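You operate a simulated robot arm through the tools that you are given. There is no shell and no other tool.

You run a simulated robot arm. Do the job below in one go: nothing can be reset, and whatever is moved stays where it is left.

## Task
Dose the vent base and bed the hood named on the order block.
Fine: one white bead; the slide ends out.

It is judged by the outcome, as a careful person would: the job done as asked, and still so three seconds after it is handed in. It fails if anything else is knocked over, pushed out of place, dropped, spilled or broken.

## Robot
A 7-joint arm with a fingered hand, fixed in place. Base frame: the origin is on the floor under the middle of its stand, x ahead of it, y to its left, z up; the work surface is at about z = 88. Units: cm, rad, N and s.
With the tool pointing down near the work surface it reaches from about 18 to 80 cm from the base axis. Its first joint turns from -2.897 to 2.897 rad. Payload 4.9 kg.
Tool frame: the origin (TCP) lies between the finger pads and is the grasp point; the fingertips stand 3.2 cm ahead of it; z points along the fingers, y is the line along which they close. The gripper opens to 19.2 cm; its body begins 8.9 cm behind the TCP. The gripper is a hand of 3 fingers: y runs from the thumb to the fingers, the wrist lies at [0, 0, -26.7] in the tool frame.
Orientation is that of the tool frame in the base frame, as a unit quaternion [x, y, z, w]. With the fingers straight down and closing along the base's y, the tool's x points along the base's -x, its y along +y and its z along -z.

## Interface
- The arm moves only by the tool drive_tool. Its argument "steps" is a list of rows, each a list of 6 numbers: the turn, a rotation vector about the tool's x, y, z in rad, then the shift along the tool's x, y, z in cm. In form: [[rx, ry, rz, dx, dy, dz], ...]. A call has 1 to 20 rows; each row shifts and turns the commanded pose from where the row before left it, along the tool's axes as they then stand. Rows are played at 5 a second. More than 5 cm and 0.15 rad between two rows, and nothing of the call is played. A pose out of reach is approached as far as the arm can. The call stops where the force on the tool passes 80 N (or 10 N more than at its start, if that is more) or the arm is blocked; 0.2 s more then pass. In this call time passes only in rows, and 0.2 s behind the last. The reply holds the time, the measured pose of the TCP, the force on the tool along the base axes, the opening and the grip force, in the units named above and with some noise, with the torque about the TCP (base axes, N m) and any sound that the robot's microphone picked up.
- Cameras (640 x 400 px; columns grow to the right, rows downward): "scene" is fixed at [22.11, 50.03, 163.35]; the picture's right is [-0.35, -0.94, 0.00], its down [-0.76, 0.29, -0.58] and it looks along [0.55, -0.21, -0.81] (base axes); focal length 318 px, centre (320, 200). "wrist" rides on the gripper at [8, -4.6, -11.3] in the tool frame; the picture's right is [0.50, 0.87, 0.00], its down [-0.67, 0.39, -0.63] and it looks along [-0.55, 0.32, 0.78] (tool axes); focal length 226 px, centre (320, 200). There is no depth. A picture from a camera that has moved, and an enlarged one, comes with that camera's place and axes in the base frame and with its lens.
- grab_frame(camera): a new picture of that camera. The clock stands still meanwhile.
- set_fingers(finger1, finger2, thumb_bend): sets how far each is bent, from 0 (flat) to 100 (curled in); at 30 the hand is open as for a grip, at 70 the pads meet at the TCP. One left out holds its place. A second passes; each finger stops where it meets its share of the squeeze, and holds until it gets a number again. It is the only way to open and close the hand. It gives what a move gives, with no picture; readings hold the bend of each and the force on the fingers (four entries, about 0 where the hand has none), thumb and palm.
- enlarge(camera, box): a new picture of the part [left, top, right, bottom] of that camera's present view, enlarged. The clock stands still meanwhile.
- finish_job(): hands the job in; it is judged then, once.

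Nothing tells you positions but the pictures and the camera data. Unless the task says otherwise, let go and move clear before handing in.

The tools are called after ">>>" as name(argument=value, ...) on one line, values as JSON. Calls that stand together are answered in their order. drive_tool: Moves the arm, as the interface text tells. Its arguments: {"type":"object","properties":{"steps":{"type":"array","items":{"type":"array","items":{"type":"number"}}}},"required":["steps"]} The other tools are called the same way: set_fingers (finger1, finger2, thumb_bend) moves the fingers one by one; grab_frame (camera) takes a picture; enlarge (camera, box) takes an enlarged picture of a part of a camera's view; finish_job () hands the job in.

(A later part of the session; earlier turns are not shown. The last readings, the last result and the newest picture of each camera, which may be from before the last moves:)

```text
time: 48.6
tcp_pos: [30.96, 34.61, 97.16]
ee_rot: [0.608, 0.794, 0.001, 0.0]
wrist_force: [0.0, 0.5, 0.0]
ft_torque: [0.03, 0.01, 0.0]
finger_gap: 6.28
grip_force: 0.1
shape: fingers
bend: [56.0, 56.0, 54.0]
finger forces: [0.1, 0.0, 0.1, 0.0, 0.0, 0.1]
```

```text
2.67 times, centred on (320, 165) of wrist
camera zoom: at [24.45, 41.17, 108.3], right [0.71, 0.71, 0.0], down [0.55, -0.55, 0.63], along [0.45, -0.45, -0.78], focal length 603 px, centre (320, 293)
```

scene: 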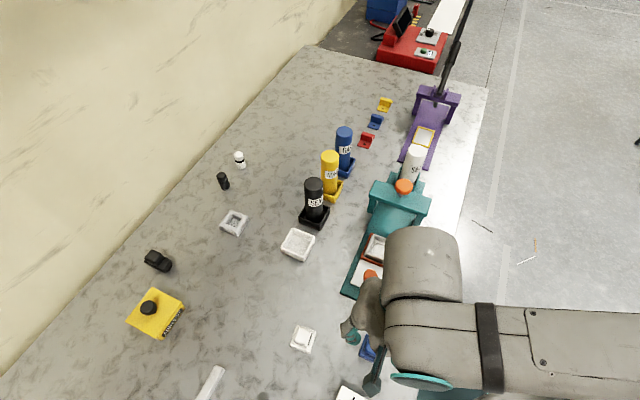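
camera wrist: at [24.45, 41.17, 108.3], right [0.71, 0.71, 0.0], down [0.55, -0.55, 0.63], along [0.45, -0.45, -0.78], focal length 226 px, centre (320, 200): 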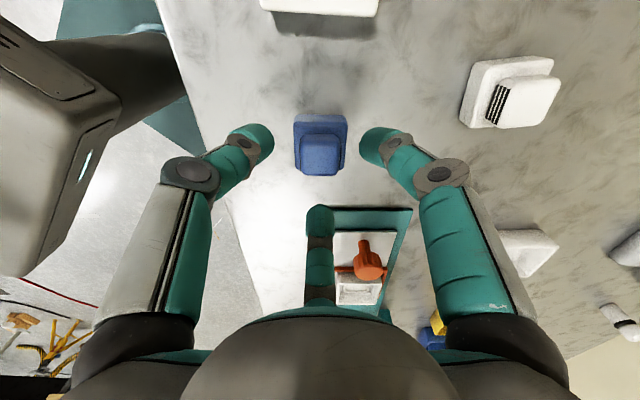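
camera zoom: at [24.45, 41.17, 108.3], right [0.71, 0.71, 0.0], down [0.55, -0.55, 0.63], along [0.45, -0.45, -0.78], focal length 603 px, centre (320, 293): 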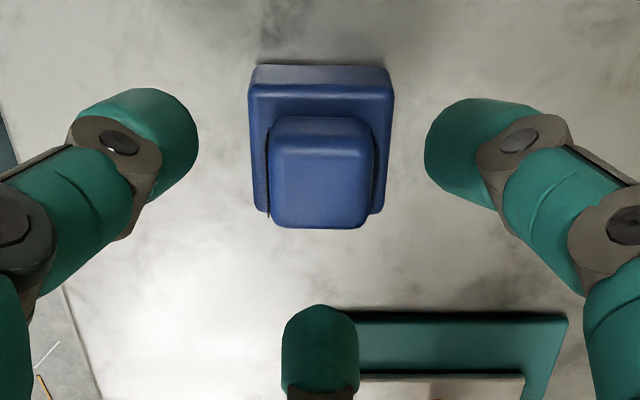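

Slight residual offset (~0.25 cm inward). I'll correct it and lower so the fingertips are around the block just above the flange.

>>> drive_tool(steps=[[0, 0, 0, -0.22, 0.13, 1.3], [0, 0, 0, 0, 0, 1.3], [0, 0, 0, 0, 0, 1.2]])

>>> grab_frame(camera="wrist")

>>> enlarge(camera="wrist", box=[230, 90, 410, 240])

>>> enlarge(camera="scene", box=[320, 300, 440, 400])

```text
time: 49.4
tcp_pos: [31.23, 34.32, 93.21]
ee_rot: [0.609, 0.793, 0.0, 0.0]
wrist_force: [0.2, 0.3, -0.3]
ft_torque: [0.01, 0.01, 0.0]
finger_gap: 6.24
grip_force: 0.0
shape: fingers
bend: [56.0, 56.0, 54.0]
finger forces: [0.0, 0.0, 0.0, 0.0, 0.1, 0.1]
```

```text
taken
camera wrist: at [24.7, 40.91, 104.34], right [0.71, 0.71, 0.0], down [0.55, -0.55, 0.63], along [0.45, -0.45, -0.78], focal length 226 px, centre (320, 200)
```

wrist: 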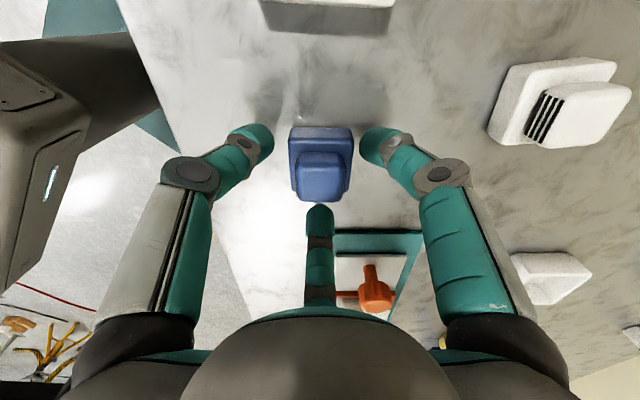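

```text
2.67 times, centred on (320, 165) of wrist
camera zoom: at [24.7, 40.91, 104.34], right [0.71, 0.71, 0.0], down [0.55, -0.55, 0.63], along [0.45, -0.45, -0.78], focal length 603 px, centre (320, 293)
```

zoom: 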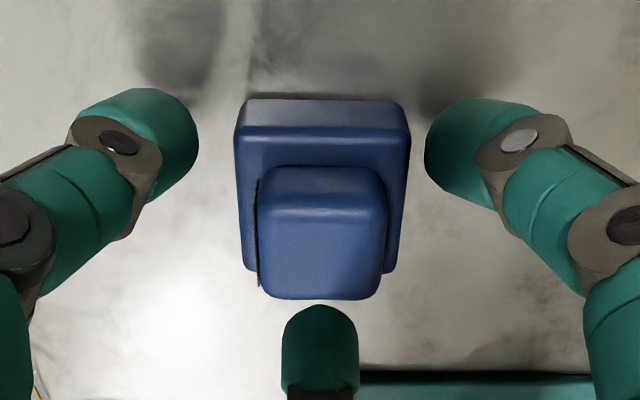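

```text
4.00 times, centred on (380, 350) of scene
camera zoom: at [22.11, 50.03, 163.35], right [-0.35, -0.94, 0.0], down [-0.76, 0.29, -0.58], along [0.55, -0.21, -0.81], focal length 1270 px, centre (80, -400)
```

zoom: 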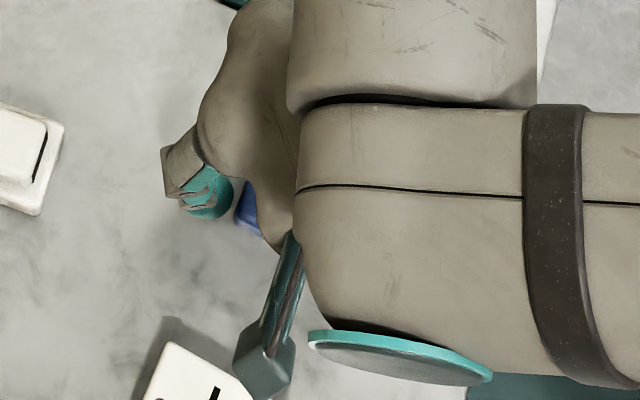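

The tips are around the block about half a centimetre above the flange, and the block is centred within 0.1 cm. Closing gently in two stages.

>>> set_fingers(finger1=60, finger2=60, thumb_bend=60)

>>> enlarge(camera="wrist", box=[230, 90, 410, 240])

```text
time: 50.4
tcp_pos: [31.21, 34.37, 93.28]
ee_rot: [0.609, 0.793, -0.001, -0.001]
wrist_force: [0.3, -0.3, 0.6]
ft_torque: [0.03, -0.02, 0.0]
finger_gap: 4.77
grip_force: 2.5
shape: fingers
bend: [59.0, 60.0, 59.0]
finger forces: [2.0, 0.1, 0.1, 0.0, 1.9, 0.0]
```

```text
2.67 times, centred on (320, 165) of wrist
camera zoom: at [24.7, 40.9, 104.37], right [0.71, 0.71, 0.0], down [0.55, -0.55, 0.63], along [0.45, -0.45, -0.78], focal length 603 px, centre (320, 293)
```

zoom: 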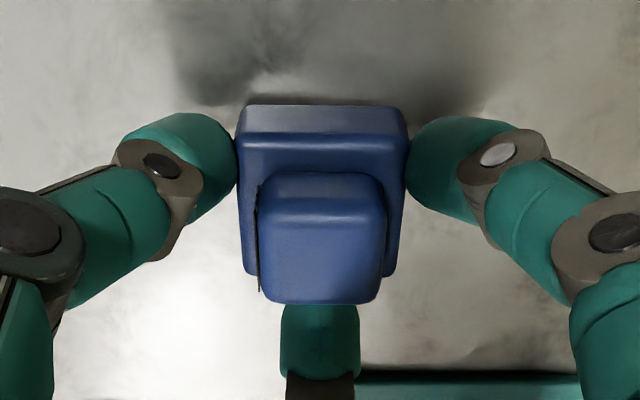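

The tips touched the flange edge rather than the block, since they reach lower while more open. I'll reopen, rise, pre-close more, then lower onto the block sides.

>>> set_fingers(finger1=56, finger2=56, thumb_bend=56)

>>> drive_tool(steps=[[0, 0, 0, 0, 0, -0.6], [0, 0, 0, 0, 0, -0.6]])

>>> set_fingers(finger1=60.5, finger2=60.5, thumb_bend=60.5)

>>> enlarge(camera="wrist", box=[230, 90, 410, 240])

```text
time: 51.4
tcp_pos: [31.11, 34.4, 93.23]
ee_rot: [0.608, 0.794, 0.0, 0.0]
wrist_force: [-0.4, 0.5, 0.6]
ft_torque: [0.0, 0.02, -0.02]
finger_gap: 5.81
grip_force: 0.0
shape: fingers
bend: [56.0, 56.0, 56.0]
finger forces: [0.0, 0.0, 0.0, 0.1, 0.1, 0.0]
```

```text
time: 52.0
tcp_pos: [31.25, 34.37, 94.33]
ee_rot: [0.609, 0.793, -0.001, 0.0]
wrist_force: [-0.3, -0.4, -0.2]
ft_torque: [0.02, 0.0, -0.01]
finger_gap: 5.79
grip_force: 0.1
shape: fingers
bend: [56.0, 56.0, 56.0]
finger forces: [0.1, 0.0, 0.0, 0.0, 0.0, 0.0]
```

```text
time: 53.0
tcp_pos: [31.2, 34.46, 94.38]
ee_rot: [0.609, 0.793, 0.001, 0.0]
wrist_force: [0.7, 0.4, 0.4]
ft_torque: [-0.03, 0.01, 0.0]
finger_gap: 4.27
grip_force: 0.0
shape: fingers
bend: [60.0, 60.0, 60.0]
finger forces: [0.0, 0.0, 0.0, 0.0, 0.1, 0.1]
```

```text
2.67 times, centred on (320, 165) of wrist
camera zoom: at [24.73, 41.01, 105.53], right [0.71, 0.71, 0.0], down [0.55, -0.55, 0.63], along [0.45, -0.45, -0.78], focal length 603 px, centre (320, 293)
```

zoom: 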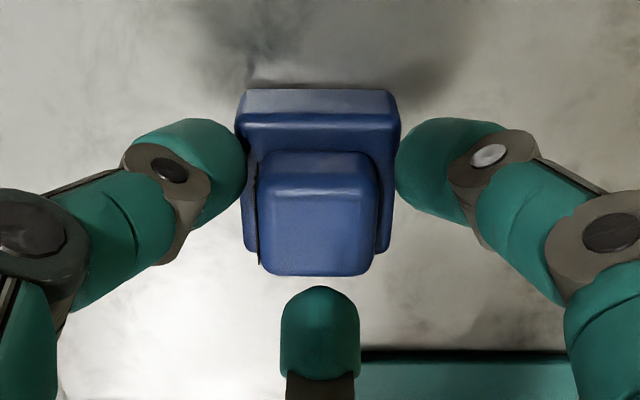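

>>> set_fingers(finger1=61.5, finger2=61.5, thumb_bend=61.5)

>>> drive_tool(steps=[[0, 0, 0, 0, 0, 0.4], [0, 0, 0, 0, 0, 0.4], [0, 0, 0, 0, 0, 0.3]])

>>> enlarge(camera="wrist", box=[230, 90, 410, 240])

```text
time: 54.0
tcp_pos: [31.1, 34.5, 94.42]
ee_rot: [0.609, 0.793, 0.001, 0.0]
wrist_force: [-0.6, 0.2, -0.1]
ft_torque: [0.0, 0.0, 0.02]
finger_gap: 3.85
grip_force: 0.0
shape: fingers
bend: [61.0, 61.0, 61.0]
finger forces: [0.0, 0.1, 0.0, 0.1, 0.1, 0.1]
```

```text
time: 54.8
tcp_pos: [31.24, 34.63, 93.74]
ee_rot: [0.608, 0.794, 0.004, 0.0]
wrist_force: [-12.4, -14.5, 63.2]
ft_torque: [-0.7, 2.02, 0.35]
finger_gap: 3.79
grip_force: 33.2
shape: fingers
bend: [61.0, 61.0, 58.0]
finger forces: [7.2, 0.1, 0.0, 0.0, 58.9, 0.0]
```

```text
2.67 times, centred on (320, 165) of wrist
camera zoom: at [24.77, 41.07, 104.92], right [0.71, 0.71, 0.01], down [0.55, -0.55, 0.63], along [0.45, -0.44, -0.78], focal length 603 px, centre (320, 293)
```

zoom: 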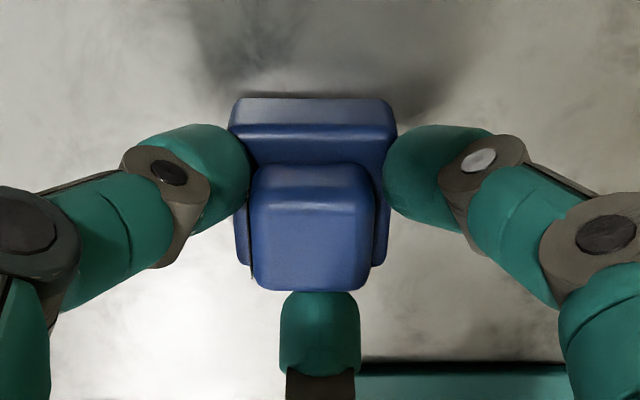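

The thumb tip pressed on the flange (63 N). I'll back up at once and reassess.

>>> drive_tool(steps=[[0, 0, 0, 0, 0, -0.4], [0, 0, 0, 0, 0, -0.4]])

>>> enlarge(camera="wrist", box=[230, 90, 410, 240])

>>> grab_frame(camera="wrist")

```text
time: 55.4
tcp_pos: [31.28, 34.41, 93.88]
ee_rot: [0.608, 0.794, -0.002, 0.0]
wrist_force: [-1.7, 4.4, 15.2]
ft_torque: [0.27, 0.27, -0.08]
finger_gap: 3.83
grip_force: 8.1
shape: fingers
bend: [60.0, 61.0, 61.0]
finger forces: [6.6, 0.0, 0.0, 0.0, 9.6, 0.0]
```

```text
2.67 times, centred on (320, 165) of wrist
camera zoom: at [24.68, 40.93, 105.03], right [0.71, 0.71, 0.0], down [0.55, -0.55, 0.63], along [0.45, -0.45, -0.78], focal length 603 px, centre (320, 293)
```

zoom: 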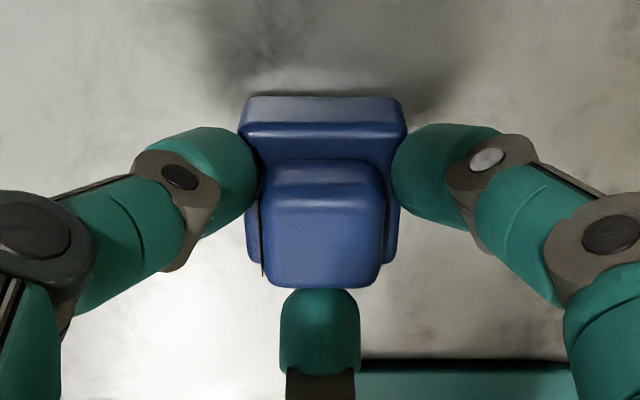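

```text
taken
camera wrist: at [24.68, 40.93, 105.03], right [0.71, 0.71, 0.0], down [0.55, -0.55, 0.63], along [0.45, -0.45, -0.78], focal length 226 px, centre (320, 200)
```

wrist: 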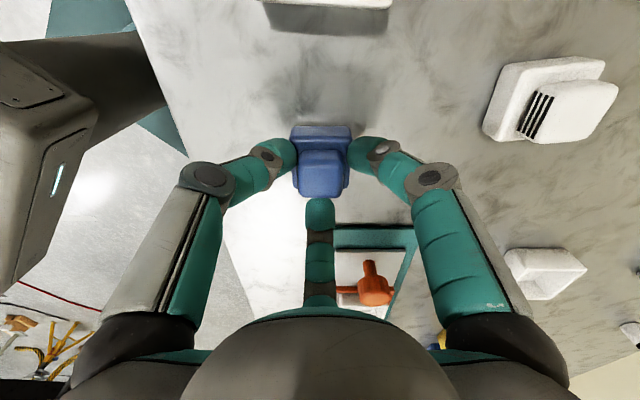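

>>> drive_tool(steps=[[0, 0, 0, 0, 0, -0.3]])

>>> enlarge(camera="wrist", box=[260, 110, 380, 210])

```text
time: 55.8
tcp_pos: [31.1, 34.27, 94.1]
ee_rot: [0.608, 0.794, -0.002, -0.001]
wrist_force: [0.8, 0.2, 1.3]
ft_torque: [-0.01, 0.02, -0.01]
finger_gap: 3.85
grip_force: 0.9
shape: fingers
bend: [61.0, 61.0, 61.0]
finger forces: [0.4, 0.1, 0.0, 0.1, 0.8, 0.1]
```

```text
4.00 times, centred on (320, 160) of wrist
camera zoom: at [24.62, 40.8, 105.26], right [0.71, 0.71, -0.01], down [0.55, -0.55, 0.63], along [0.44, -0.45, -0.77], focal length 904 px, centre (320, 360)
```

zoom: 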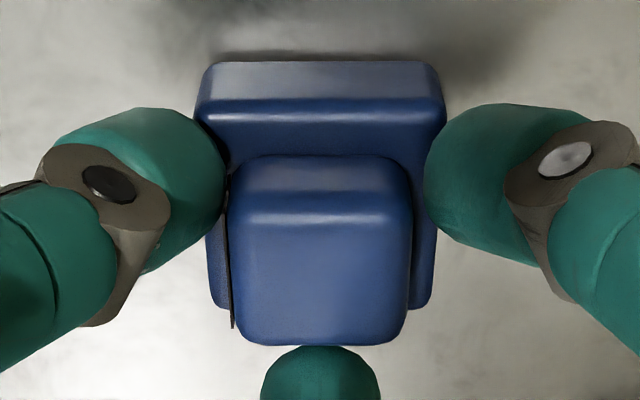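

Now only lightly touching at z≈94.1. From here closing lifts the tips slightly onto the block sides, so I'll close to grip.

>>> drive_tool(steps=[[0, 0, 0, 0, 0, -0.1]])

>>> set_fingers(finger1=66, finger2=66, thumb_bend=66)

>>> enlarge(camera="wrist", box=[260, 110, 380, 210])

```text
time: 56.2
tcp_pos: [31.2, 34.32, 94.32]
ee_rot: [0.609, 0.793, -0.002, 0.0]
wrist_force: [0.5, -0.7, 1.3]
ft_torque: [0.02, 0.01, 0.02]
finger_gap: 3.82
grip_force: 0.3
shape: fingers
bend: [61.0, 61.0, 61.0]
finger forces: [0.1, 0.0, 0.0, 0.1, 0.1, 0.0]
```

```text
time: 57.2
tcp_pos: [31.13, 34.43, 94.46]
ee_rot: [0.609, 0.793, -0.001, 0.0]
wrist_force: [-0.1, 0.1, -0.3]
ft_torque: [-0.02, -0.02, -0.03]
finger_gap: 3.21
grip_force: 5.7
shape: fingers
bend: [62.0, 64.0, 64.0]
finger forces: [4.8, 2.0, 0.0, 0.1, 5.0, 0.0]
```

```text
4.00 times, centred on (320, 160) of wrist
camera zoom: at [24.7, 40.94, 105.62], right [0.71, 0.71, 0.0], down [0.55, -0.55, 0.63], along [0.45, -0.45, -0.78], focal length 904 px, centre (320, 360)
```

zoom: 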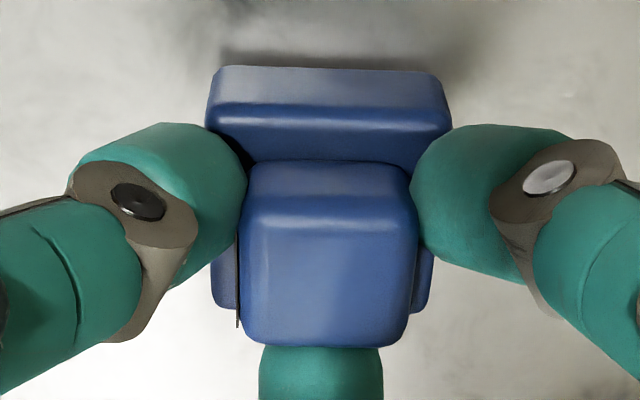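

All three fingers hold the block. I'll lift 1 cm to test the grip.

>>> drive_tool(steps=[[0, 0, 0, 0, 0, -0.5], [0, 0, 0, 0, 0, -0.7]])

>>> enlarge(camera="wrist", box=[260, 110, 380, 210])

```text
time: 57.8
tcp_pos: [31.21, 34.31, 95.65]
ee_rot: [0.609, 0.793, 0.0, 0.0]
wrist_force: [-0.3, 1.3, -0.3]
ft_torque: [-0.01, 0.03, 0.01]
finger_gap: 3.22
grip_force: 6.0
shape: fingers
bend: [62.0, 64.0, 64.0]
finger forces: [4.7, 2.0, 0.0, 0.0, 5.0, 0.1]
```

```text
4.00 times, centred on (320, 160) of wrist
camera zoom: at [24.73, 40.87, 106.78], right [0.71, 0.71, 0.0], down [0.55, -0.55, 0.63], along [0.45, -0.45, -0.78], focal length 904 px, centre (320, 360)
```

zoom: 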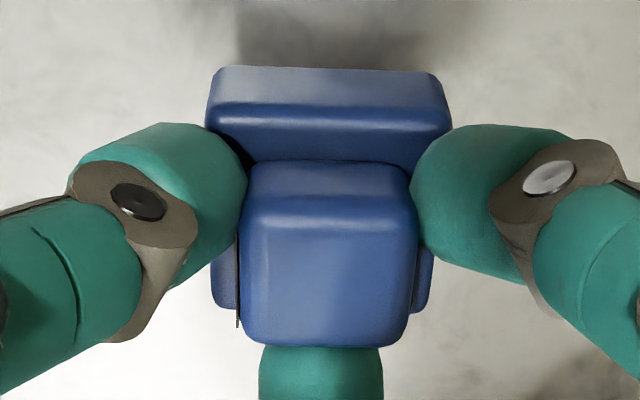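

The hood is firmly held (image unchanged relative to the hand). I'll lift high enough to pass over the slide knob and carry it smoothly above the tray.

>>> drive_tool(steps=[[0, 0, 0, 0, 0, -1.5], [0, 0, 0, 0, 0, -2.5], [0, 0, 0, 0, 0, -2.5], [0, 0, 0, 0, 0, -2], [0, 0, 0, -0.97, 1.0, 0], [0, 0, 0, -1.97, 2.0, 0], [0, 0, 0, -1.97, 2.0, 0], [0, 0, 0, -1.97, 2.0, 0], [0, 0, 0, -1.97, 2.0, 0], [0, 0, 0, -1.97, 2.0, 0], [0, 0, 0, -1.97, 2.0, 0], [0, 0, 0, -1.97, 2.0, 0], [0, 0, 0, -1.0, 1.0, 0]])

>>> grab_frame(camera="wrist")

>>> grab_frame(camera="scene")

```text
time: 60.6
tcp_pos: [50.7, 23.28, 104.38]
ee_rot: [0.608, 0.794, -0.001, 0.0]
wrist_force: [0.5, -0.9, -0.6]
ft_torque: [0.0, 0.05, 0.02]
finger_gap: 3.21
grip_force: 5.7
shape: fingers
bend: [62.0, 64.0, 64.0]
finger forces: [4.6, 1.9, 0.0, 0.0, 4.9, 0.0]
```

```text
taken
camera wrist: at [44.11, 29.77, 115.49], right [0.71, 0.71, 0.0], down [0.55, -0.55, 0.63], along [0.45, -0.45, -0.78], focal length 226 px, centre (320, 200)
```

wrist: 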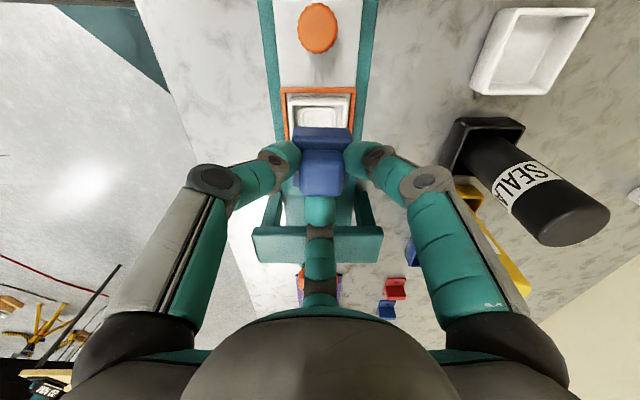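

```text
taken
```

scene: 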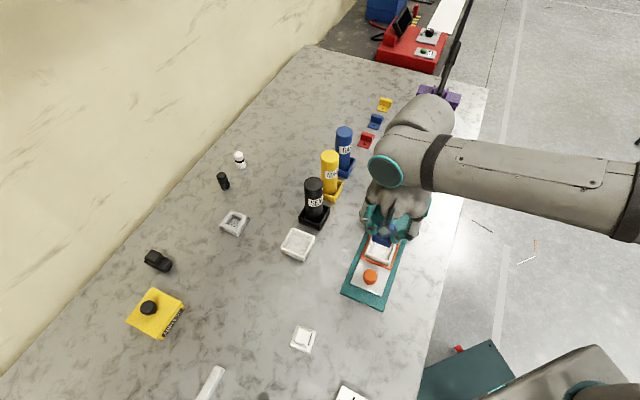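

The hood is above the tray area. I'll zoom to measure the tray's centre and compare with the hood's edges.

>>> enlarge(camera="wrist", box=[250, 70, 390, 210])

>>> enlarge(camera="scene", box=[330, 210, 430, 310])

```text
2.86 times, centred on (320, 140) of wrist
camera zoom: at [44.11, 29.77, 115.49], right [0.71, 0.71, 0.0], down [0.55, -0.55, 0.63], along [0.45, -0.45, -0.78], focal length 646 px, centre (320, 371)
```

zoom: 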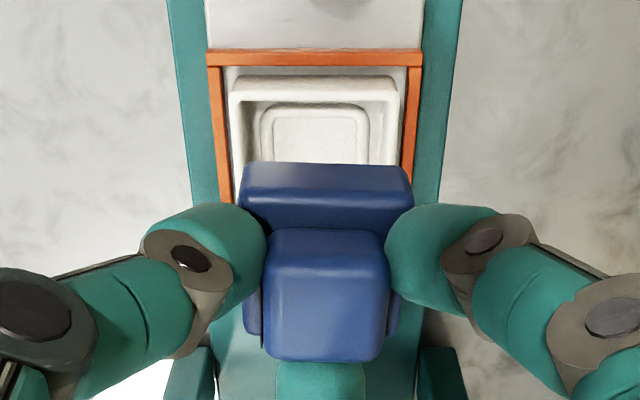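

```text
4.00 times, centred on (380, 260) of scene
camera zoom: at [22.11, 50.03, 163.35], right [-0.35, -0.94, 0.0], down [-0.76, 0.29, -0.58], along [0.55, -0.21, -0.81], focal length 1270 px, centre (80, -40)
```

zoom: 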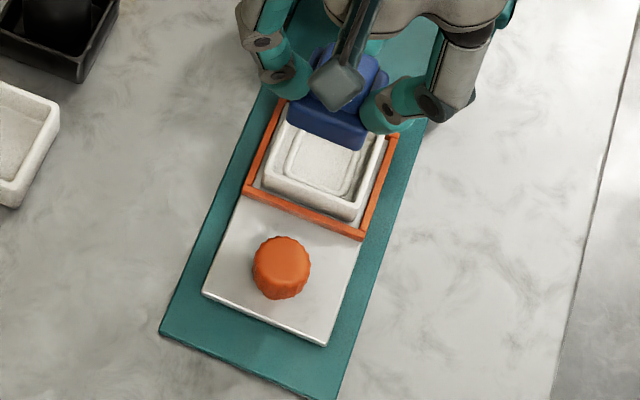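

From this view the hood sits ~0.35 cm to the right of the tray centre line and nearly right in depth. I'll correct that and lower to just above the rim for a direct comparison.

>>> drive_tool(steps=[[0, 0, 0, -0.045, -0.38, 0], [0, 0, 0, 0, 0, 1.5], [0, 0, 0, 0, 0, 1.5], [0, 0, 0, 0, 0, 0.8]])

>>> grab_frame(camera="wrist")

>>> enlarge(camera="wrist", box=[250, 70, 390, 210])

>>> enlarge(camera="wrist", box=[275, 80, 365, 150])

>>> enlarge(camera="scene", box=[350, 210, 420, 280])

```text
time: 61.6
tcp_pos: [50.33, 23.09, 100.45]
ee_rot: [0.609, 0.793, 0.0, 0.0]
wrist_force: [0.1, 0.0, 0.4]
ft_torque: [0.02, -0.02, 0.01]
finger_gap: 3.22
grip_force: 5.7
shape: fingers
bend: [62.0, 64.0, 64.0]
finger forces: [4.7, 1.9, 0.1, 0.1, 4.9, 0.0]
```

```text
taken
camera wrist: at [43.86, 29.61, 111.59], right [0.71, 0.71, 0.0], down [0.55, -0.55, 0.63], along [0.45, -0.45, -0.78], focal length 226 px, centre (320, 200)
```

wrist: 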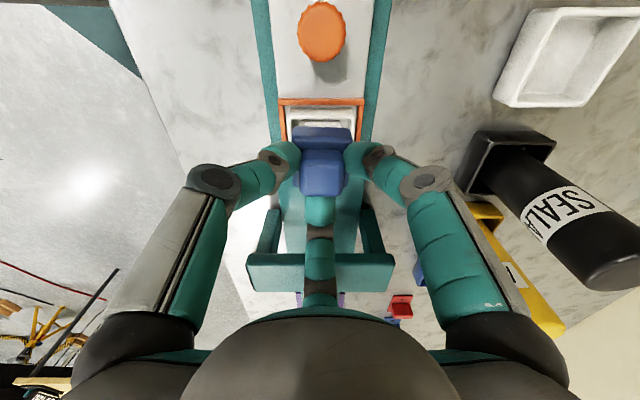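

```text
2.86 times, centred on (320, 140) of wrist
camera zoom: at [43.86, 29.61, 111.59], right [0.71, 0.71, 0.0], down [0.55, -0.55, 0.63], along [0.45, -0.45, -0.78], focal length 646 px, centre (320, 371)
```

zoom: 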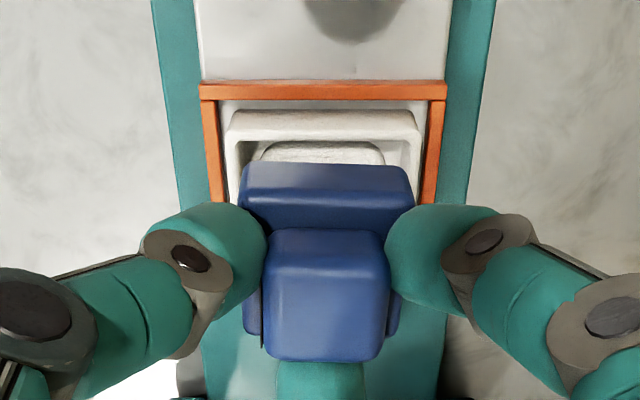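

```text
5.71 times, centred on (320, 115) of wrist
camera zoom: at [43.86, 29.61, 111.59], right [0.71, 0.71, 0.0], down [0.55, -0.55, 0.63], along [0.45, -0.45, -0.78], focal length 1292 px, centre (320, 686)
```

zoom: 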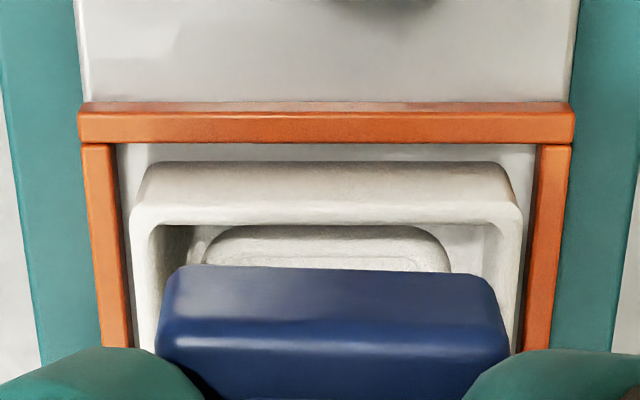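

```text
5.71 times, centred on (385, 245) of scene
camera zoom: at [22.11, 50.03, 163.35], right [-0.35, -0.94, 0.0], down [-0.76, 0.29, -0.58], along [0.55, -0.21, -0.81], focal length 1814 px, centre (-51, -57)
```

zoom: 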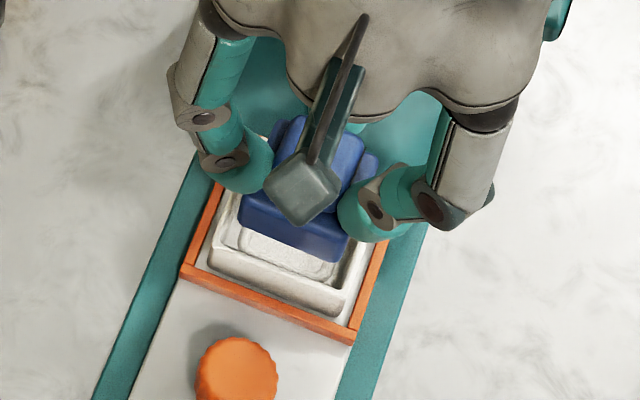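

Very clear view: the hood needs to go about 0.45 cm toward the gantry and 0.1 cm left, with a ~2° yaw trim. I'll apply that and lower to just above the rim.

>>> drive_tool(steps=[[0, 0, -0.035, -0.44, 0.14, 0], [0, 0, 0, 0, 0, 0.7], [0, 0, 0, 0, 0, 0.7]])

>>> enlarge(camera="wrist", box=[275, 90, 365, 160])

>>> enlarge(camera="scene", box=[350, 210, 420, 280])

```text
time: 62.4
tcp_pos: [50.54, 22.82, 98.99]
ee_rot: [0.594, 0.805, 0.0, 0.0]
wrist_force: [-0.2, -1.3, 0.0]
ft_torque: [0.01, 0.02, 0.0]
finger_gap: 3.22
grip_force: 5.8
shape: fingers
bend: [62.0, 64.0, 64.0]
finger forces: [4.7, 2.0, 0.0, 0.0, 4.8, 0.1]
```

```text
5.71 times, centred on (320, 125) of wrist
camera zoom: at [43.88, 29.07, 110.22], right [0.68, 0.73, 0.0], down [0.57, -0.53, 0.63], along [0.46, -0.43, -0.78], focal length 1292 px, centre (320, 629)
```

zoom: 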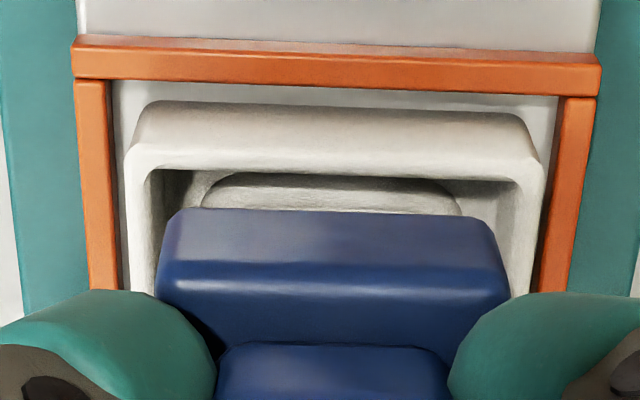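

```text
5.71 times, centred on (385, 245) of scene
camera zoom: at [22.11, 50.03, 163.35], right [-0.35, -0.94, 0.0], down [-0.76, 0.29, -0.58], along [0.55, -0.21, -0.81], focal length 1814 px, centre (-51, -57)
```

zoom: 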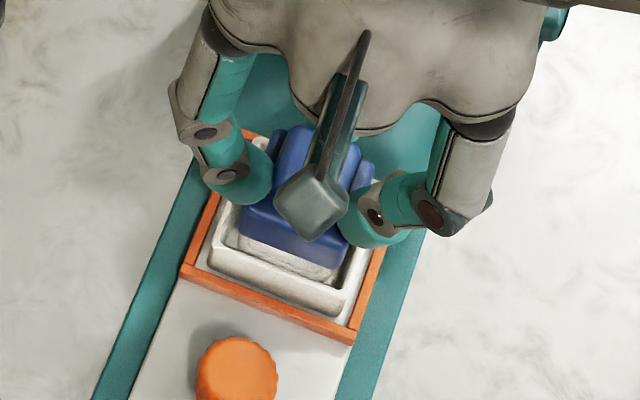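

The hood and tray are now parallel, and left/right margins are nearly even. Lowering a further 0.5 cm and re-checking.

>>> drive_tool(steps=[[0, 0, 0, 0.03, 0.04, 0.5]])

>>> enlarge(camera="wrist", box=[275, 90, 365, 160])

>>> enlarge(camera="scene", box=[360, 220, 410, 270])

```text
time: 62.8
tcp_pos: [50.62, 22.89, 98.45]
ee_rot: [0.594, 0.805, 0.0, 0.0]
wrist_force: [0.2, 0.7, 0.3]
ft_torque: [0.03, 0.01, 0.03]
finger_gap: 3.21
grip_force: 5.9
shape: fingers
bend: [62.0, 64.0, 64.0]
finger forces: [4.7, 1.9, 0.0, 0.0, 4.9, 0.1]
```

```text
5.71 times, centred on (320, 125) of wrist
camera zoom: at [43.95, 29.14, 109.64], right [0.68, 0.73, 0.0], down [0.57, -0.53, 0.63], along [0.46, -0.43, -0.78], focal length 1292 px, centre (320, 629)
```

zoom: 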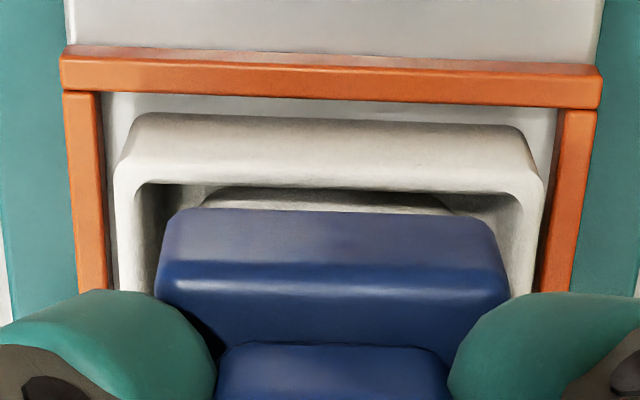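

```text
8.00 times, centred on (385, 245) of scene
camera zoom: at [22.11, 50.03, 163.35], right [-0.35, -0.94, 0.0], down [-0.76, 0.29, -0.58], along [0.55, -0.21, -0.81], focal length 2540 px, centre (-200, -160)
```

zoom: 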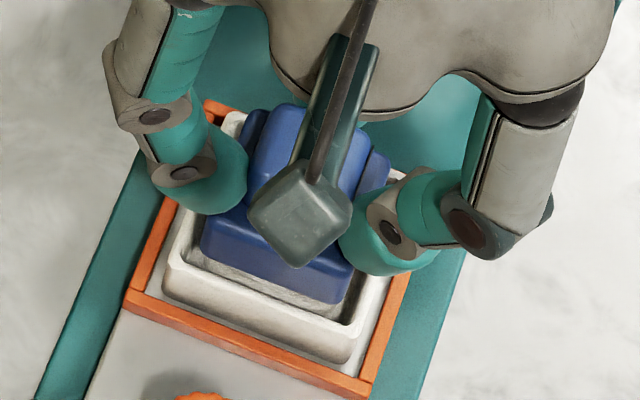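

Margins look even (within ~0.05 cm sideways, slightly generous on the outer side). A small trim outward and lower into the tray with force watch.

>>> drive_tool(steps=[[0, 0, 0, 0.06, -0.06, 0.3], [0, 0, 0, 0, 0, 0.3]])

>>> enlarge(camera="wrist", box=[275, 90, 365, 160])

>>> enlarge(camera="scene", box=[360, 220, 410, 270])

```text
time: 63.4
tcp_pos: [50.62, 22.96, 97.79]
ee_rot: [0.594, 0.805, 0.001, 0.0]
wrist_force: [-0.3, 0.1, -0.4]
ft_torque: [0.0, 0.0, 0.01]
finger_gap: 3.2
grip_force: 5.9
shape: fingers
bend: [62.0, 64.0, 64.0]
finger forces: [4.8, 1.9, 0.0, 0.0, 5.0, 0.1]
```

```text
5.71 times, centred on (320, 125) of wrist
camera zoom: at [43.86, 29.25, 109.05], right [0.68, 0.73, 0.0], down [0.57, -0.53, 0.63], along [0.46, -0.43, -0.78], focal length 1292 px, centre (320, 629)
```

zoom: 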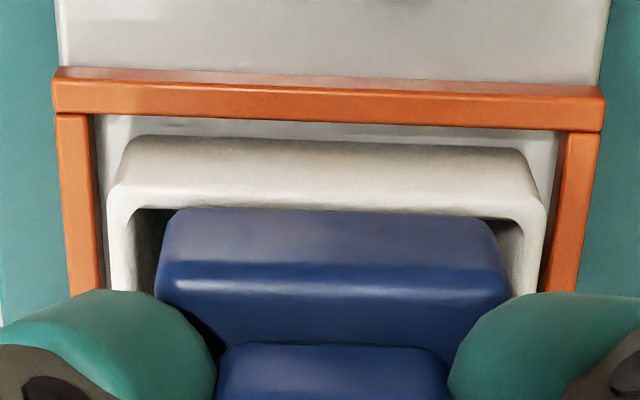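

```text
8.00 times, centred on (385, 245) of scene
camera zoom: at [22.11, 50.03, 163.35], right [-0.35, -0.94, 0.0], down [-0.76, 0.29, -0.58], along [0.55, -0.21, -0.81], focal length 2540 px, centre (-200, -160)
```

zoom: 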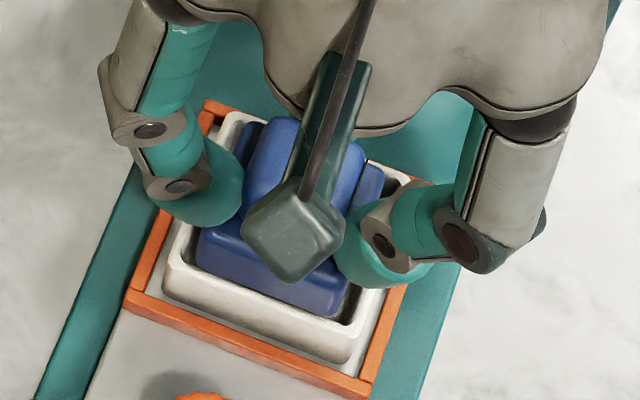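

The flange is now just entering the tray with no contact force. I'll trim 0.06 cm left and continue lowering gently.

>>> drive_tool(steps=[[0, 0, 0, -0.03, -0.05, 0.2], [0, 0, 0, 0, 0, 0.2]])

>>> enlarge(camera="wrist", box=[275, 90, 365, 160])

>>> enlarge(camera="scene", box=[360, 220, 410, 270])

```text
time: 64.0
tcp_pos: [50.61, 22.97, 97.76]
ee_rot: [0.594, 0.804, 0.002, 0.002]
wrist_force: [0.5, -2.3, 17.2]
ft_torque: [0.36, 0.01, 0.03]
finger_gap: 3.16
grip_force: 16.5
shape: fingers
bend: [63.0, 64.0, 64.0]
finger forces: [21.3, 2.5, 0.1, 0.1, 9.0, 0.1]
```

```text
5.71 times, centred on (320, 125) of wrist
camera zoom: at [43.87, 29.21, 108.88], right [0.68, 0.73, 0.0], down [0.56, -0.53, 0.63], along [0.47, -0.43, -0.77], focal length 1292 px, centre (320, 629)
```

zoom: 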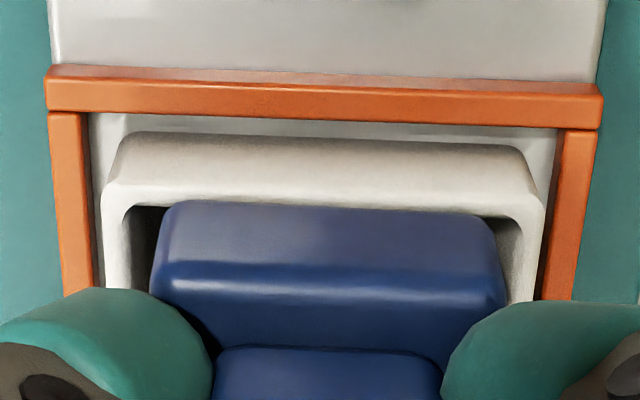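

```text
8.00 times, centred on (385, 245) of scene
camera zoom: at [22.11, 50.03, 163.35], right [-0.35, -0.94, 0.0], down [-0.76, 0.29, -0.58], along [0.55, -0.21, -0.81], focal length 2540 px, centre (-200, -160)
```

zoom: 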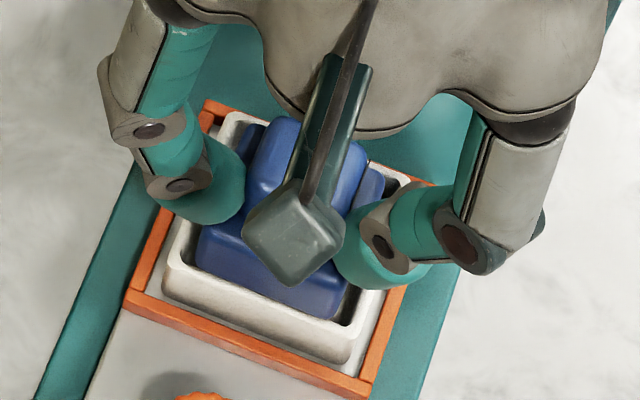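

There is 17 N of contact, centred near the outer right corner of the hood. I'll back up 0.4 cm and look closer before trying again.

>>> drive_tool(steps=[[0, 0, 0, 0, 0, -0.4]])

>>> enlarge(camera="wrist", box=[280, 105, 325, 145])

>>> enlarge(camera="wrist", box=[325, 105, 370, 145])

>>> enlarge(camera="scene", box=[370, 225, 400, 255])

```text
time: 64.4
tcp_pos: [50.5, 23.02, 97.79]
ee_rot: [0.594, 0.804, -0.001, -0.001]
wrist_force: [1.6, 0.0, 7.3]
ft_torque: [0.24, -0.08, 0.0]
finger_gap: 3.21
grip_force: 10.8
shape: fingers
bend: [63.0, 64.0, 64.0]
finger forces: [13.7, 2.2, 0.0, 0.0, 5.8, 0.0]
```

```text
10.00 times, centred on (302, 125) of wrist
camera zoom: at [43.85, 29.24, 108.95], right [0.68, 0.73, 0.0], down [0.57, -0.53, 0.63], along [0.46, -0.43, -0.78], focal length 2261 px, centre (495, 950)
```

zoom: 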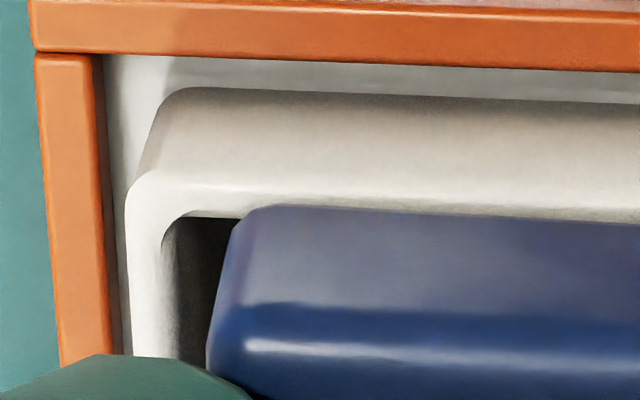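

```text
10.00 times, centred on (348, 125) of wrist
camera zoom: at [43.85, 29.24, 108.95], right [0.68, 0.73, 0.0], down [0.57, -0.53, 0.63], along [0.46, -0.43, -0.78], focal length 2261 px, centre (45, 950)
```

zoom: 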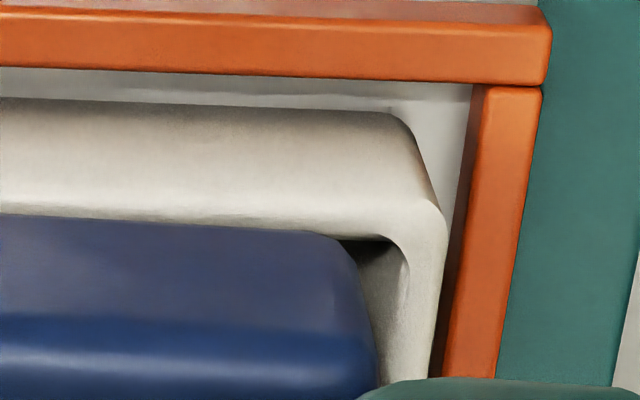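

```text
13.33 times, centred on (385, 240) of scene
camera zoom: at [22.11, 50.03, 163.35], right [-0.35, -0.94, 0.0], down [-0.76, 0.29, -0.58], along [0.55, -0.21, -0.81], focal length 4233 px, centre (-547, -333)
```

zoom: 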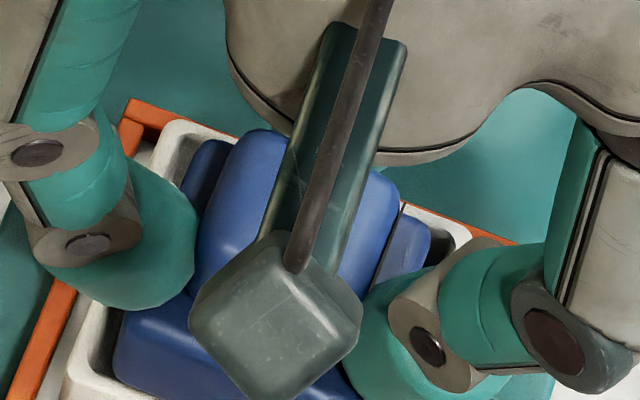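

The contact wrench and the zoom agree: the hood's outer edge overlaps the rim by ~0.1 cm, so it needs to go ~0.35 cm further toward the gantry. I'll lift clear, shift, and look again.

>>> drive_tool(steps=[[0, 0, 0, 0, 0, -0.5], [0, 0, 0, -0.355, 0.125, 0]])

>>> enlarge(camera="wrist", box=[275, 90, 365, 160])

>>> enlarge(camera="scene", box=[360, 220, 410, 270])

```text
time: 65.0
tcp_pos: [50.74, 22.69, 98.14]
ee_rot: [0.594, 0.804, 0.0, -0.001]
wrist_force: [0.1, 0.2, -0.7]
ft_torque: [-0.01, 0.04, -0.04]
finger_gap: 3.23
grip_force: 6.0
shape: fingers
bend: [62.0, 64.0, 64.0]
finger forces: [4.8, 1.8, 0.0, 0.1, 4.9, 0.0]
```

```text
5.71 times, centred on (320, 125) of wrist
camera zoom: at [44.11, 28.93, 109.37], right [0.68, 0.73, 0.0], down [0.57, -0.53, 0.63], along [0.46, -0.43, -0.78], focal length 1292 px, centre (320, 629)
```

zoom: 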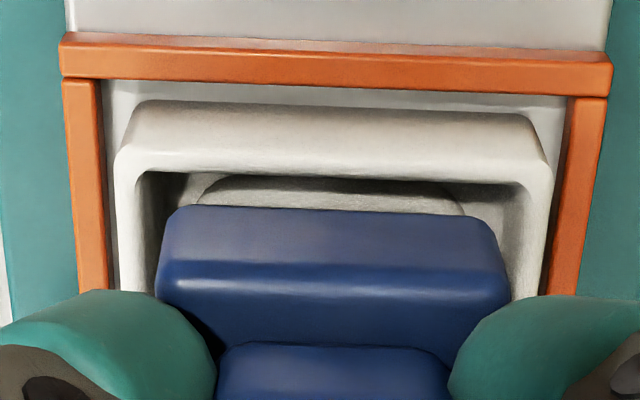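

```text
8.00 times, centred on (385, 245) of scene
camera zoom: at [22.11, 50.03, 163.35], right [-0.35, -0.94, 0.0], down [-0.76, 0.29, -0.58], along [0.55, -0.21, -0.81], focal length 2540 px, centre (-200, -160)
```

zoom: 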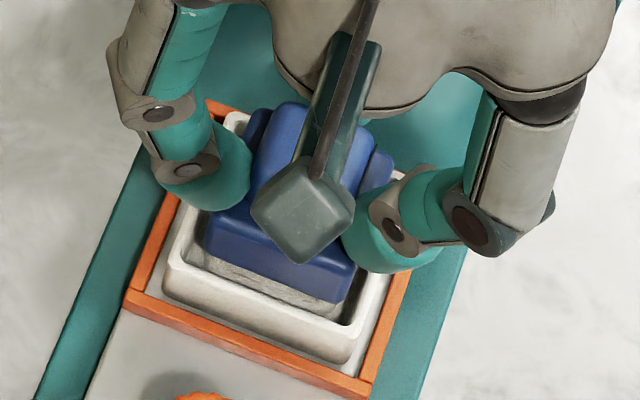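

Now there's a visible gap on the outer side and even side margins. I'll trim 0.1 cm back and lower gently.

>>> drive_tool(steps=[[0, 0, 0, 0.087, -0.05, 0.2], [0, 0, 0, 0, 0, 0.25]])

>>> enlarge(camera="wrist", box=[275, 90, 365, 160])

```text
time: 65.6
tcp_pos: [50.71, 22.66, 97.84]
ee_rot: [0.594, 0.804, 0.0, -0.001]
wrist_force: [-0.5, -1.0, -1.3]
ft_torque: [0.01, 0.01, -0.01]
finger_gap: 3.23
grip_force: 5.9
shape: fingers
bend: [62.0, 64.0, 64.0]
finger forces: [4.8, 1.8, 0.0, 0.0, 4.9, 0.0]
```

```text
5.71 times, centred on (320, 125) of wrist
camera zoom: at [43.99, 28.99, 108.98], right [0.68, 0.73, 0.0], down [0.57, -0.53, 0.63], along [0.46, -0.43, -0.78], focal length 1292 px, centre (320, 629)
```

zoom: 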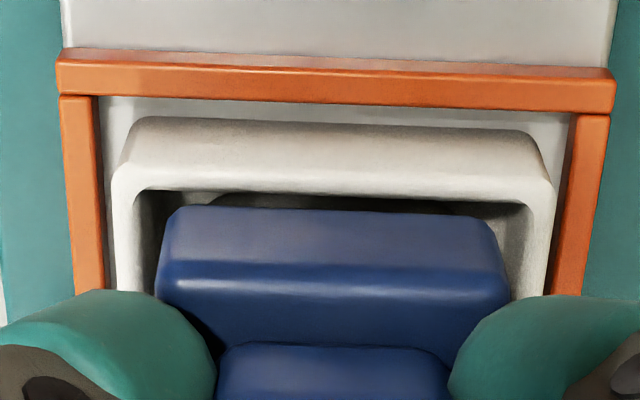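

A clear even gap at rim height. Continuing down.

>>> drive_tool(steps=[[0, 0, 0, 0, 0, 0.2], [0, 0, 0, 0, 0, 0.2]])

>>> enlarge(camera="wrist", box=[275, 90, 365, 160])

```text
time: 66.2
tcp_pos: [50.56, 22.76, 97.54]
ee_rot: [0.594, 0.804, 0.0, 0.0]
wrist_force: [0.0, 0.0, 0.0]
ft_torque: [-0.01, 0.02, -0.01]
finger_gap: 3.22
grip_force: 5.6
shape: fingers
bend: [62.0, 64.0, 64.0]
finger forces: [4.7, 1.8, 0.0, 0.0, 5.0, 0.0]
```

```text
5.71 times, centred on (320, 125) of wrist
camera zoom: at [43.92, 29.04, 108.63], right [0.68, 0.73, 0.0], down [0.57, -0.53, 0.63], along [0.46, -0.43, -0.78], focal length 1292 px, centre (320, 629)
```

zoom: 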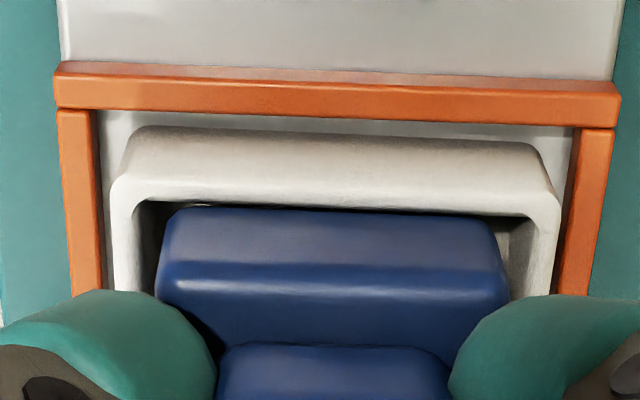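

No contact and below the earlier contact height, so the flange is going inside. Continuing.

>>> drive_tool(steps=[[0, 0, 0, 0, 0, 0.2], [0, 0, 0, 0, 0, 0.2]])

>>> enlarge(camera="wrist", box=[275, 90, 365, 160])

```text
time: 66.8
tcp_pos: [50.75, 22.84, 97.14]
ee_rot: [0.594, 0.804, 0.0, 0.0]
wrist_force: [0.2, 0.1, 0.2]
ft_torque: [-0.03, -0.01, -0.03]
finger_gap: 3.2
grip_force: 6.0
shape: fingers
bend: [62.0, 64.0, 64.0]
finger forces: [4.8, 1.7, 0.0, 0.1, 4.9, 0.0]
```

```text
5.71 times, centred on (320, 125) of wrist
camera zoom: at [43.99, 28.99, 108.31], right [0.68, 0.73, 0.0], down [0.57, -0.53, 0.63], along [0.46, -0.43, -0.78], focal length 1292 px, centre (320, 629)
```

zoom: 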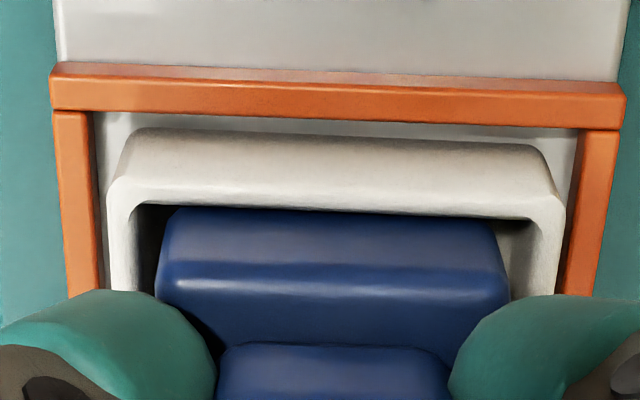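

The flange is inside the tray, still no contact. Continuing down toward the bead.

>>> drive_tool(steps=[[0, 0, 0, 0, 0, 0.2], [0, 0, 0, 0, 0, 0.2]])

>>> enlarge(camera="wrist", box=[275, 90, 365, 160])

>>> enlarge(camera="scene", box=[360, 220, 410, 270])

```text
time: 67.4
tcp_pos: [50.58, 22.75, 96.79]
ee_rot: [0.595, 0.804, 0.0, 0.0]
wrist_force: [-1.0, -0.2, 0.4]
ft_torque: [0.03, 0.01, -0.01]
finger_gap: 3.21
grip_force: 5.4
shape: fingers
bend: [62.0, 64.0, 64.0]
finger forces: [4.8, 1.7, 0.0, 0.1, 4.9, 0.0]
```

```text
5.71 times, centred on (320, 125) of wrist
camera zoom: at [43.95, 29.0, 107.88], right [0.68, 0.73, 0.0], down [0.57, -0.53, 0.63], along [0.46, -0.43, -0.78], focal length 1292 px, centre (320, 629)
```

zoom: 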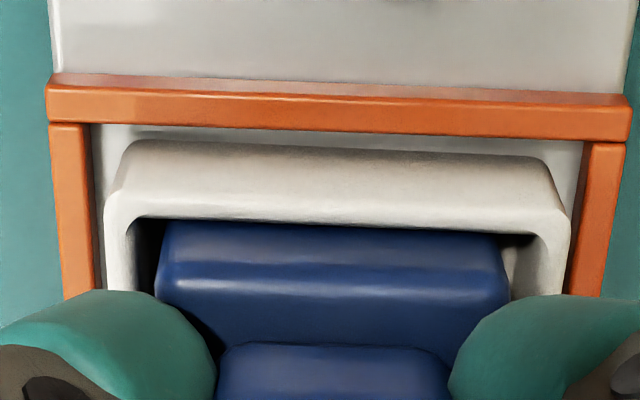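

```text
8.00 times, centred on (385, 245) of scene
camera zoom: at [22.11, 50.03, 163.35], right [-0.35, -0.94, 0.0], down [-0.76, 0.29, -0.58], along [0.55, -0.21, -0.81], focal length 2540 px, centre (-200, -160)
```

zoom: 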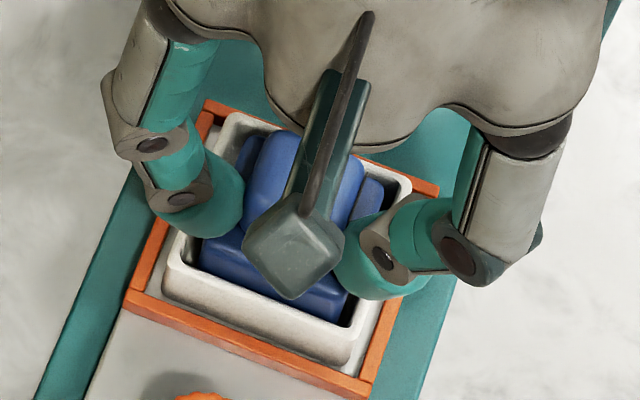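

The hood is clearly inside the tray with even margins. Continuing to gentle contact with the bead.

>>> drive_tool(steps=[[0, 0, 0, 0, 0, 0.2], [0, 0, 0, 0, 0, 0.15]])

```text
time: 68.0
tcp_pos: [50.66, 22.74, 96.43]
ee_rot: [0.594, 0.805, 0.0, -0.001]
wrist_force: [-0.7, -0.2, -0.8]
ft_torque: [0.01, 0.05, -0.03]
finger_gap: 3.18
grip_force: 5.3
shape: fingers
bend: [62.0, 64.0, 64.0]
finger forces: [4.8, 1.8, 0.1, 0.1, 4.9, 0.0]
```

>>> drive_tool(steps=[[0, 0, 0, 0, 0, 0.15], [0, 0, 0, 0, 0, 0.15]])

>>> enlarge(camera="wrist", box=[265, 90, 375, 170])

>>> enlarge(camera="scene", box=[360, 220, 410, 270])

```text
time: 68.6
tcp_pos: [50.75, 22.83, 96.16]
ee_rot: [0.594, 0.805, 0.0, 0.0]
wrist_force: [0.1, -0.2, 1.6]
ft_torque: [0.01, -0.04, 0.0]
finger_gap: 3.21
grip_force: 6.7
shape: fingers
bend: [62.0, 64.0, 64.0]
finger forces: [5.4, 2.0, 0.0, 0.1, 5.2, 0.1]
```

```text
5.00 times, centred on (320, 130) of wrist
camera zoom: at [44.0, 29.07, 107.33], right [0.68, 0.73, 0.0], down [0.57, -0.53, 0.63], along [0.46, -0.43, -0.78], focal length 1130 px, centre (320, 550)
```

zoom: 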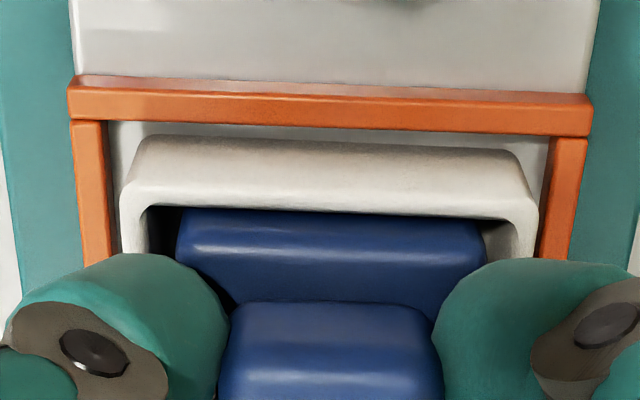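

```text
8.00 times, centred on (385, 245) of scene
camera zoom: at [22.11, 50.03, 163.35], right [-0.35, -0.94, 0.0], down [-0.76, 0.29, -0.58], along [0.55, -0.21, -0.81], focal length 2540 px, centre (-200, -160)
```

zoom: 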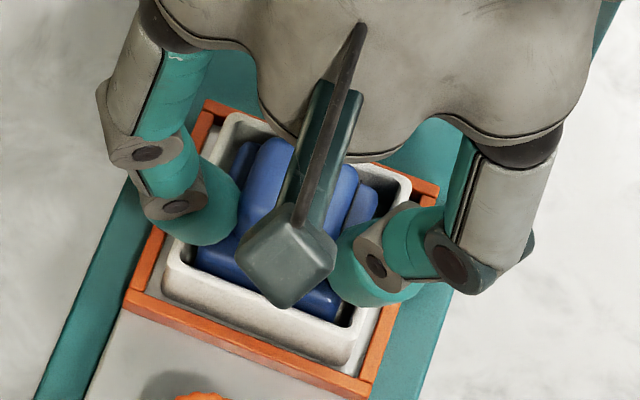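

Light contact is beginning (1.6 N). One more small step to settle it.

>>> drive_tool(steps=[[0, 0, 0, 0, 0, 0.12]])

```text
time: 69.0
tcp_pos: [50.71, 22.79, 96.11]
ee_rot: [0.594, 0.804, 0.001, 0.001]
wrist_force: [-1.5, -0.1, 9.5]
ft_torque: [0.25, -0.03, -0.01]
finger_gap: 3.19
grip_force: 10.3
shape: fingers
bend: [62.0, 64.0, 64.0]
finger forces: [12.4, 2.0, 0.0, 0.0, 6.9, 0.0]
```

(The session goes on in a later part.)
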